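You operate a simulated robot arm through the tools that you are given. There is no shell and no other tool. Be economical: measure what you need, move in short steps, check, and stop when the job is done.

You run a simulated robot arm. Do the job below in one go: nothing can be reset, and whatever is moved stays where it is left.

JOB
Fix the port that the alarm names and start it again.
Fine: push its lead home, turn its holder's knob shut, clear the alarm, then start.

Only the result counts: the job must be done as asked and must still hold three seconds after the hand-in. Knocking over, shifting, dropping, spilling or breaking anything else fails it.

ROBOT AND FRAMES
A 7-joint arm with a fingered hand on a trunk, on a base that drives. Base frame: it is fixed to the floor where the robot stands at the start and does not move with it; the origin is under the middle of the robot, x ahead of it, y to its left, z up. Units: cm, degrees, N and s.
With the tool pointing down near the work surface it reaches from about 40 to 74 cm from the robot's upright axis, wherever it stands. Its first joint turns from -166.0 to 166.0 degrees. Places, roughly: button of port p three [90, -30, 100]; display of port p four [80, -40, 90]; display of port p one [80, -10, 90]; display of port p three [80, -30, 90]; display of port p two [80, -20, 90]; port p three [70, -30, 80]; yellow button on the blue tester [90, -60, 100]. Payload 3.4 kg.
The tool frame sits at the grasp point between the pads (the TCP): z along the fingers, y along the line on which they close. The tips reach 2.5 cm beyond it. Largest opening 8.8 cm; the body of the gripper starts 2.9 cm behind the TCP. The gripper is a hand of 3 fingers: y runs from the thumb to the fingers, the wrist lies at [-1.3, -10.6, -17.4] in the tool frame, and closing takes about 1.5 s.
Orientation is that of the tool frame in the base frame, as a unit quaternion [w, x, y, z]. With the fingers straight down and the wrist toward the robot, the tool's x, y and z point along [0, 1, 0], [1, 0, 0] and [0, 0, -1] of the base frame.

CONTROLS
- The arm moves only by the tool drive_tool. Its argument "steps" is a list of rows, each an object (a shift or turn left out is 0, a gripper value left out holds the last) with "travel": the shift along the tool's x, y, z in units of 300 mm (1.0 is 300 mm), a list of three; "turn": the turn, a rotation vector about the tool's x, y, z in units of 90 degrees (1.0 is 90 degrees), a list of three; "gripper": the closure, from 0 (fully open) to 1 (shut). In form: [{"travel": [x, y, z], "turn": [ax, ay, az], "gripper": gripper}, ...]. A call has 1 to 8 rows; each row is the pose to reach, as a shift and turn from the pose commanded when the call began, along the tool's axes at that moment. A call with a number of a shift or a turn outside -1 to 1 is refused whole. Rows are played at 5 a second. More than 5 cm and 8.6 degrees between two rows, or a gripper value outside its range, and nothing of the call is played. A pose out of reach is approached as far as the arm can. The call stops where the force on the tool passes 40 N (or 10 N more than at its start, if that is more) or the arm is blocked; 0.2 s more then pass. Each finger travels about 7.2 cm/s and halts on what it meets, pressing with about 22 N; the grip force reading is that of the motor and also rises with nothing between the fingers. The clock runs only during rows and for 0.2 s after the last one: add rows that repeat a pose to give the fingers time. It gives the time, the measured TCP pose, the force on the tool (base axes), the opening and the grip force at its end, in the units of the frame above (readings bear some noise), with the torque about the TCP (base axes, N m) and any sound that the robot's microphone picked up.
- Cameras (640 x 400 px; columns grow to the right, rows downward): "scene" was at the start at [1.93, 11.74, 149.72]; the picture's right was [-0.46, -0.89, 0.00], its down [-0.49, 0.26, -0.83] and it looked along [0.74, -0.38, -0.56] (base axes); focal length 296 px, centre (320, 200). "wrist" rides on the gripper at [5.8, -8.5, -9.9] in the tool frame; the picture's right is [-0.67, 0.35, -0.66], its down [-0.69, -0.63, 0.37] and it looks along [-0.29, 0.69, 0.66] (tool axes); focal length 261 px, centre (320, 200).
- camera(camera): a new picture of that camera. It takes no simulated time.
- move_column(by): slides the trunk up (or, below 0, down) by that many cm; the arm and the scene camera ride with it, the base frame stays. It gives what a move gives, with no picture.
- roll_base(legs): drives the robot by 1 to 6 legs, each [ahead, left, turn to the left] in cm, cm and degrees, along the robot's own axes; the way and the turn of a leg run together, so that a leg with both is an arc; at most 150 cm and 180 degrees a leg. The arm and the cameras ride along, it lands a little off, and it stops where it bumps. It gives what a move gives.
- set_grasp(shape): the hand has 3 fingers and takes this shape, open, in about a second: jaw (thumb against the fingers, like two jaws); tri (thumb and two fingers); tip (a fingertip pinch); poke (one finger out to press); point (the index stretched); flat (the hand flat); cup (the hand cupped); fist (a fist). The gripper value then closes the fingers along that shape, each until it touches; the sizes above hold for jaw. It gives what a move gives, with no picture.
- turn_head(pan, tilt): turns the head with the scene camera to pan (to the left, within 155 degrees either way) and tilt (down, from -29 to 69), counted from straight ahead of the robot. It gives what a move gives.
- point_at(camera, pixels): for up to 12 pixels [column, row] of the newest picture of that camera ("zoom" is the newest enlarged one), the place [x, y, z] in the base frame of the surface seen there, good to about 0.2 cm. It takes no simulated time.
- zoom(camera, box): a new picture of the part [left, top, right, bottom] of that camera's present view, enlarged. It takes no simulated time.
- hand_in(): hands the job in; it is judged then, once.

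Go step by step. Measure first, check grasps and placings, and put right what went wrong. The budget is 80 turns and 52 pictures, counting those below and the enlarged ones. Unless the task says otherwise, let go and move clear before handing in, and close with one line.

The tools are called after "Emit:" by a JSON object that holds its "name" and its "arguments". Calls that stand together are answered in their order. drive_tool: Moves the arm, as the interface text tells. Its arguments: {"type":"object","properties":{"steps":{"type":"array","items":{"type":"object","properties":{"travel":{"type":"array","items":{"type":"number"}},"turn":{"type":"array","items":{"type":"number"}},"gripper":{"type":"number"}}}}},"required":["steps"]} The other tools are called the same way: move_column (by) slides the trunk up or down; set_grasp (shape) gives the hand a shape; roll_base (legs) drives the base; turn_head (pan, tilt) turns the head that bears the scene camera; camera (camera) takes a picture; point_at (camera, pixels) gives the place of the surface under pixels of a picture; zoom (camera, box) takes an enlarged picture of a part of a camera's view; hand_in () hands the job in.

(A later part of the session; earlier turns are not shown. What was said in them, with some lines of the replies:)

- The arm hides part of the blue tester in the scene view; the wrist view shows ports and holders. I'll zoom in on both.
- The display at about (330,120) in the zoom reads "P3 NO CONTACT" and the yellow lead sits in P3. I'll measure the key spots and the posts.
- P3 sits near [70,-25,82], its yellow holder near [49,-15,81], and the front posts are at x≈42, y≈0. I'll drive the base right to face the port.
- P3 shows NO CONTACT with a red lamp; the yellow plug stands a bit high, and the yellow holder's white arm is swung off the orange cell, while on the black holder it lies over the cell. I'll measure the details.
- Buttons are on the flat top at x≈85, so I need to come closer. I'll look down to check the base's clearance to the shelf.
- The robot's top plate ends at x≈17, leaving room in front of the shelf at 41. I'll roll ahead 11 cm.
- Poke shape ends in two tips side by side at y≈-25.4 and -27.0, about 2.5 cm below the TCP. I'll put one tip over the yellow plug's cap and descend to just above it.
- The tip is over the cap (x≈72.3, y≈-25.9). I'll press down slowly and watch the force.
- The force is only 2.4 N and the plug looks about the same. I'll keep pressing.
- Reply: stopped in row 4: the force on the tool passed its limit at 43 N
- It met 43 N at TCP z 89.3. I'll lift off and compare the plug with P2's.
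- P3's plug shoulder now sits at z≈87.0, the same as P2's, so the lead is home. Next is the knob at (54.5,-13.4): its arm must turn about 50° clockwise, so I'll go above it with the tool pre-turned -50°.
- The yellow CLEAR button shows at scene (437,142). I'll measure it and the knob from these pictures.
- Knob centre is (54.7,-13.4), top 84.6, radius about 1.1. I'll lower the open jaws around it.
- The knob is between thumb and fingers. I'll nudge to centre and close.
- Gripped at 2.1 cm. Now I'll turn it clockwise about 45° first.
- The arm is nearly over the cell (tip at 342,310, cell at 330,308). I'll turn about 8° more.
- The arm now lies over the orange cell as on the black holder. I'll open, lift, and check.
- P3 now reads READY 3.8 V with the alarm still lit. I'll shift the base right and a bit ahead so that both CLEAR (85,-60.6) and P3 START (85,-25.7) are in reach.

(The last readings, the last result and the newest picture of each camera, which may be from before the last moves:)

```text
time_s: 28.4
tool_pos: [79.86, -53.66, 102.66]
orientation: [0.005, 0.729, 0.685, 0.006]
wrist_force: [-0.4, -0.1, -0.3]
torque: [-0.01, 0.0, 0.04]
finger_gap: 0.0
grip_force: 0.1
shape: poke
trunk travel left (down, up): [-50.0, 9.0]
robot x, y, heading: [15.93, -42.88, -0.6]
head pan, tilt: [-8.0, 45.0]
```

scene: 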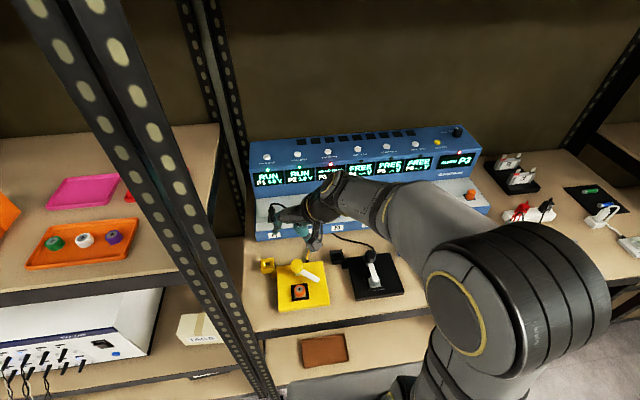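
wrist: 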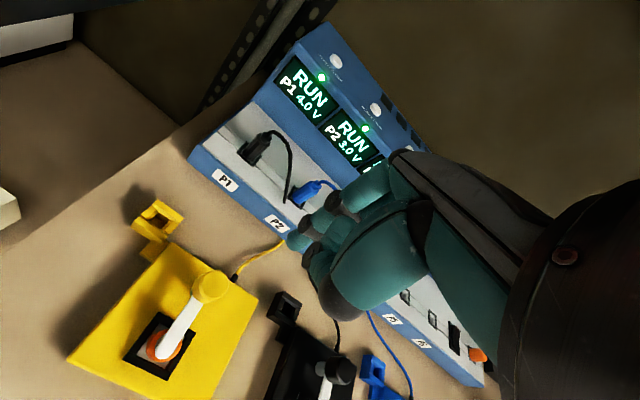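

Emit:
{"name": "drive_tool", "arguments": {"steps": [{"travel": [-0.11, 0.092, 0]}, {"travel": [-0.221, 0.183, 0.03]}, {"travel": [-0.221, 0.183, 0.085]}, {"travel": [-0.221, 0.183, 0.085]}]}}

Emit:
{"name": "turn_head", "arguments": {"pan": -20, "tilt": 36}}

Emit:
{"name": "camera", "arguments": {"camera": "scene"}}

Emit:
{"name": "zoom", "arguments": {"camera": "wrist", "box": [200, 150, 360, 300]}}

```text
time_s: 29.4
tool_pos: [83.25, -58.88, 101.53]
orientation: [0.005, 0.729, 0.684, 0.005]
wrist_force: [-0.8, -0.6, -0.2]
torque: [-0.02, -0.01, -0.01]
finger_gap: 0.0
grip_force: 0.0
shape: poke
out of reach, approached as far as the arm can: row 2, 3, 4
trunk travel left (down, up): [-50.0, 9.0]
robot x, y, heading: [16.13, -42.99, -0.7]
head pan, tilt: [-8.0, 45.0]
```

```text
time_s: 30.1
tool_pos: [83.17, -58.9, 101.26]
orientation: [0.004, 0.729, 0.684, 0.005]
wrist_force: [0.2, -0.2, -0.1]
torque: [0.01, -0.04, 0.01]
finger_gap: 0.01
grip_force: 0.1
shape: poke
trunk travel left (down, up): [-50.0, 9.0]
robot x, y, heading: [16.48, -43.16, -0.4]
head pan, tilt: [-20.0, 36.0]
```

```text
15 pictures are left
```

scene: 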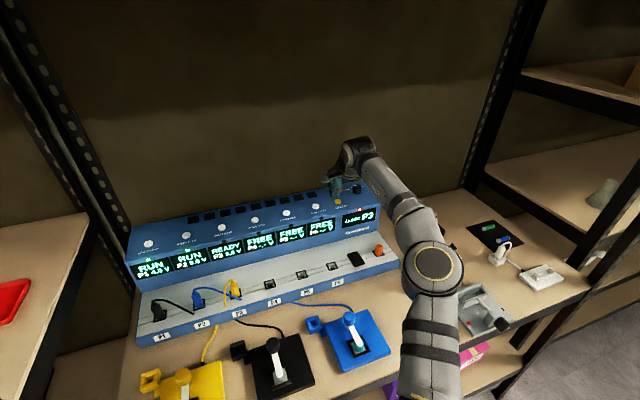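

```text
2.67 times, centred on (280, 225) of wrist
```

zoom: 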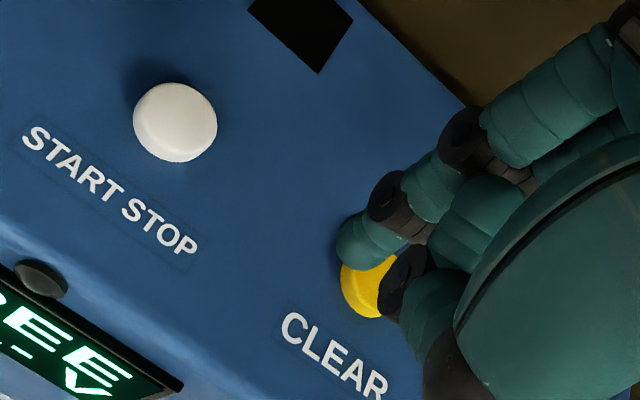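

The arm is short by about 1.7 cm in x and y; the yellow button is just beyond the tips in the wrist zoom. I'll roll the base a little ahead and right.

Emit:
{"name": "roll_base", "arguments": {"legs": [[3, -2, 0]]}}

Emit:
{"name": "zoom", "arguments": {"camera": "wrist", "box": [200, 150, 360, 300]}}

```text
time_s: 31.0
tool_pos: [84.68, -59.75, 101.51]
orientation: [0.005, 0.726, 0.688, 0.006]
wrist_force: [0.3, 0.0, 0.3]
torque: [0.01, 0.03, 0.02]
finger_gap: 0.02
grip_force: 0.0
shape: poke
trunk travel left (down, up): [-50.0, 9.0]
robot x, y, heading: [17.44, -44.5, 0.2]
head pan, tilt: [-20.0, 36.0]
```

```text
2.67 times, centred on (280, 225) of wrist
```

zoom: 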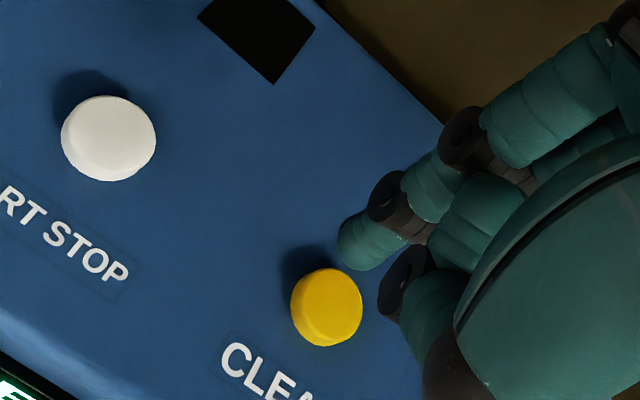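

Emit:
{"name": "point_at", "arguments": {"camera": "zoom", "pixels": [[328, 305], [300, 305], [355, 305], [328, 275], [345, 245], [360, 260]]}}

```text
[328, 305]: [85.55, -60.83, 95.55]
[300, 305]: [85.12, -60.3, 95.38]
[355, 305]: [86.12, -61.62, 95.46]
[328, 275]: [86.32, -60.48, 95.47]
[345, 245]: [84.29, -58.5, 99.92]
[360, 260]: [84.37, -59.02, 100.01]
```

Emit:
{"name": "drive_tool", "arguments": {"steps": [{"travel": [-0.032, 0.022, 0.03]}, {"travel": [-0.032, 0.022, 0.07]}, {"travel": [-0.032, 0.022, 0.09]}, {"travel": [-0.032, 0.022, 0.09]}]}}

Emit:
{"name": "zoom", "arguments": {"camera": "wrist", "box": [200, 150, 360, 300]}}

```text
time_s: 32.0
tool_pos: [85.23, -60.48, 99.68]
orientation: [0.006, 0.727, 0.687, 0.006]
wrist_force: [0.7, -0.1, -0.4]
torque: [0.0, 0.04, 0.02]
finger_gap: 0.02
grip_force: 0.1
shape: poke
out of reach, approached as far as the arm can: row 1, 2, 3, 4
trunk travel left (down, up): [-50.0, 9.0]
robot x, y, heading: [17.53, -44.41, -0.0]
head pan, tilt: [-20.0, 36.0]
```

```text
2.67 times, centred on (280, 225) of wrist
```

zoom: 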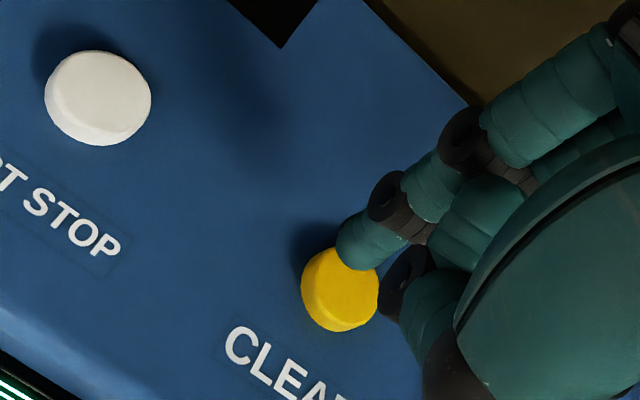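

Almost over it now. I'll press straight down in small steps.

Emit:
{"name": "drive_tool", "arguments": {"steps": [{"travel": [0, 0, 0.03]}, {"travel": [0, 0, 0.05]}, {"travel": [0, 0, 0.06]}, {"travel": [0, 0, 0.07]}, {"travel": [0, 0, 0.078]}, {"travel": [0, 0, 0.078]}]}}

Emit:
{"name": "zoom", "arguments": {"camera": "scene", "box": [200, 150, 400, 275]}}

```text
time_s: 33.4
tool_pos: [85.15, -60.5, 97.6]
orientation: [0.005, 0.727, 0.687, 0.007]
wrist_force: [1.1, -0.1, 5.4]
torque: [-0.1, -0.01, -0.02]
finger_gap: 0.0
grip_force: 0.0
shape: poke
trunk travel left (down, up): [-50.0, 9.0]
robot x, y, heading: [17.91, -44.08, 0.0]
head pan, tilt: [-20.0, 36.0]
heard: click
```

```text
3.20 times, centred on (300, 212) of scene
```

zoom: 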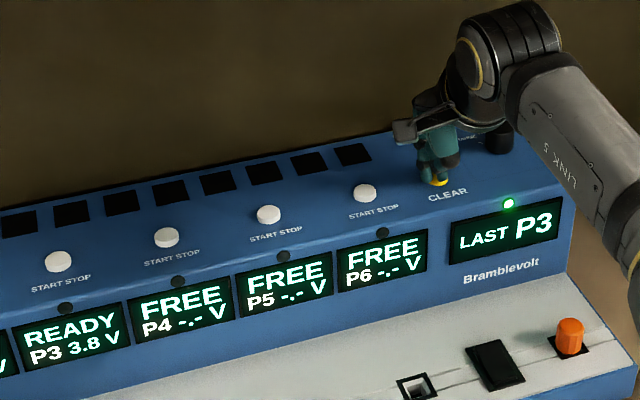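

Click heard: the alarm lamp is green and reads "LAST P3"; P3 shows READY. I'll lift and move left toward P3's START button.

Emit:
{"name": "drive_tool", "arguments": {"steps": [{"travel": [0, 0, -0.08]}, {"travel": [0, -0.05, -0.16]}, {"travel": [0, -0.1, -0.2]}, {"travel": [0, -0.1, -0.2]}]}}

Emit:
{"name": "roll_base", "arguments": {"legs": [[0, 14, 0]]}}

```text
time_s: 34.4
tool_pos: [81.97, -60.47, 103.58]
orientation: [0.004, 0.727, 0.687, 0.006]
wrist_force: [-0.2, -0.6, -0.4]
torque: [0.02, -0.03, 0.01]
finger_gap: 0.0
grip_force: 0.0
shape: poke
trunk travel left (down, up): [-50.0, 9.0]
robot x, y, heading: [17.74, -44.27, 0.2]
head pan, tilt: [-20.0, 36.0]
```

```text
time_s: 35.7
tool_pos: [81.98, -46.12, 103.58]
orientation: [0.005, 0.726, 0.687, 0.007]
wrist_force: [0.6, 0.2, 0.1]
torque: [0.02, 0.02, -0.01]
finger_gap: 0.0
grip_force: 0.0
shape: poke
trunk travel left (down, up): [-50.0, 9.0]
robot x, y, heading: [18.05, -30.28, 0.2]
head pan, tilt: [-20.0, 36.0]
```

Emit:
{"name": "drive_tool", "arguments": {"steps": [{"travel": [0.14, 0.014, 0]}, {"travel": [0.28, 0.027, 0]}, {"travel": [0.42, 0.04, 0]}, {"travel": [0.56, 0.054, 0]}, {"travel": [0.681, 0.066, 0.03]}, {"travel": [0.681, 0.066, 0.09]}, {"travel": [0.681, 0.066, 0.09]}]}}

Emit:
{"name": "zoom", "arguments": {"camera": "wrist", "box": [200, 150, 360, 300]}}

Emit:
{"name": "point_at", "arguments": {"camera": "zoom", "pixels": [[328, 290], [340, 290], [315, 300], [345, 245], [330, 310]]}}

```text
time_s: 37.3
tool_pos: [85.43, -25.97, 100.85]
orientation: [0.004, 0.726, 0.687, 0.006]
wrist_force: [0.9, 0.7, -0.1]
torque: [0.0, 0.0, -0.01]
finger_gap: 0.0
grip_force: 0.1
shape: poke
trunk travel left (down, up): [-50.0, 9.0]
robot x, y, heading: [17.79, -29.49, 0.2]
head pan, tilt: [-20.0, 36.0]
```

```text
2.67 times, centred on (280, 225) of wrist
```

zoom: 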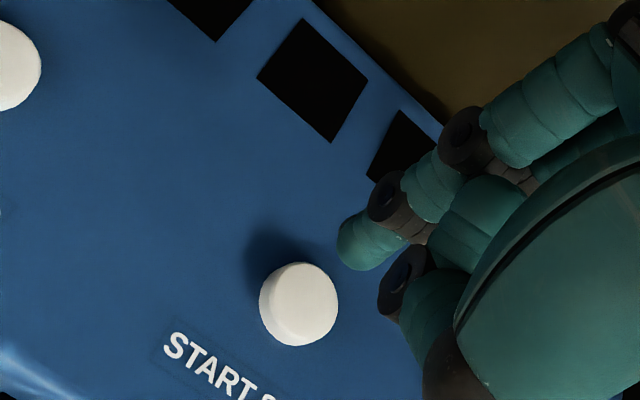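

```text
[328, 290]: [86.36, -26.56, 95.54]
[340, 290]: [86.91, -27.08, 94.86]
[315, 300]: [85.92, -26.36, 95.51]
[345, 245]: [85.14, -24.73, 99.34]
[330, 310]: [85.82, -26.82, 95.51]
```

The white START button is centred near (85.6,-26.1), just under the tips. One single press, to the same depth as CLEAR, then up.

Emit:
{"name": "drive_tool", "arguments": {"steps": [{"travel": [-0.003, 0.003, 0.05]}, {"travel": [-0.003, 0.003, 0.08]}, {"travel": [-0.003, 0.003, 0.095]}, {"travel": [-0.003, 0.003, 0.105]}, {"travel": [-0.003, 0.003, 0.112]}, {"travel": [-0.003, 0.003, 0.112]}]}}

Emit:
{"name": "zoom", "arguments": {"camera": "scene", "box": [100, 150, 400, 337]}}

```text
time_s: 38.7
tool_pos: [85.36, -25.85, 97.58]
orientation: [0.005, 0.726, 0.687, 0.006]
wrist_force: [1.8, 0.4, 4.1]
torque: [-0.05, 0.0, -0.02]
finger_gap: 0.01
grip_force: 0.0
shape: poke
trunk travel left (down, up): [-50.0, 9.0]
robot x, y, heading: [18.16, -29.68, -0.1]
head pan, tilt: [-20.0, 36.0]
heard: click
```

```text
2.13 times, centred on (250, 244) of scene
```

zoom: 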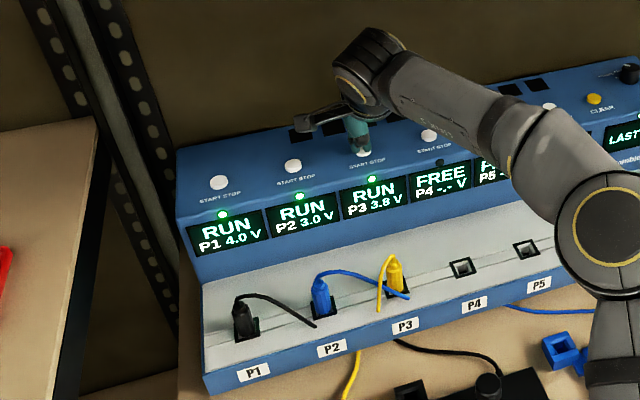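

P3 shows RUN 3.8 V with a green lamp after one click. I'll lift clear and check once more.

Emit:
{"name": "drive_tool", "arguments": {"steps": [{"travel": [0, 0, -0.1]}, {"travel": [0, -0.08, -0.2]}, {"travel": [0, -0.2, -0.3]}, {"travel": [0, -0.33, -0.38]}, {"travel": [0, -0.45, -0.45]}, {"travel": [0, -0.45, -0.45]}]}}

Emit:
{"name": "camera", "arguments": {"camera": "scene"}}

Emit:
{"name": "zoom", "arguments": {"camera": "scene", "box": [100, 150, 400, 400]}}

```text
time_s: 40.1
tool_pos: [71.8, -25.17, 110.89]
orientation: [0.005, 0.727, 0.687, 0.005]
wrist_force: [0.2, -0.3, 0.9]
torque: [-0.03, 0.01, -0.01]
finger_gap: 0.0
grip_force: 0.1
shape: poke
trunk travel left (down, up): [-50.0, 9.0]
robot x, y, heading: [17.77, -30.13, -0.0]
head pan, tilt: [-20.0, 36.0]
```

```text
8 pictures are left
```

scene: 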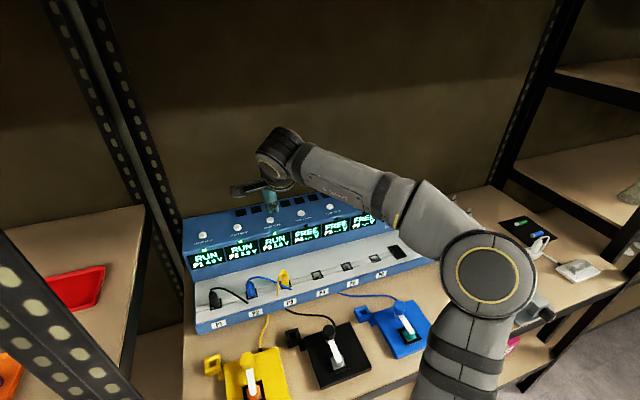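

```text
1.60 times, centred on (250, 275) of scene
```

zoom: 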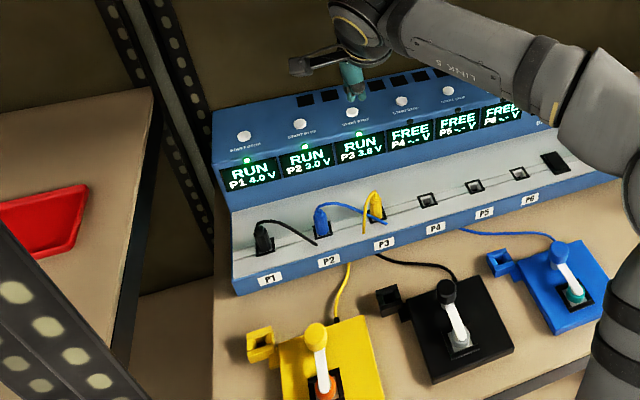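

All three ports read RUN (P3 at 3.8 V), the holder arm is over its cell, and the hand is clear. I'm handing in.

Emit:
{"name": "hand_in", "arguments": {}}

```text
The job is handed in.
```

P3 is running again at 3.8 V: I pushed its lead home, turned its holder's knob shut, cleared the alarm and pressed START once.
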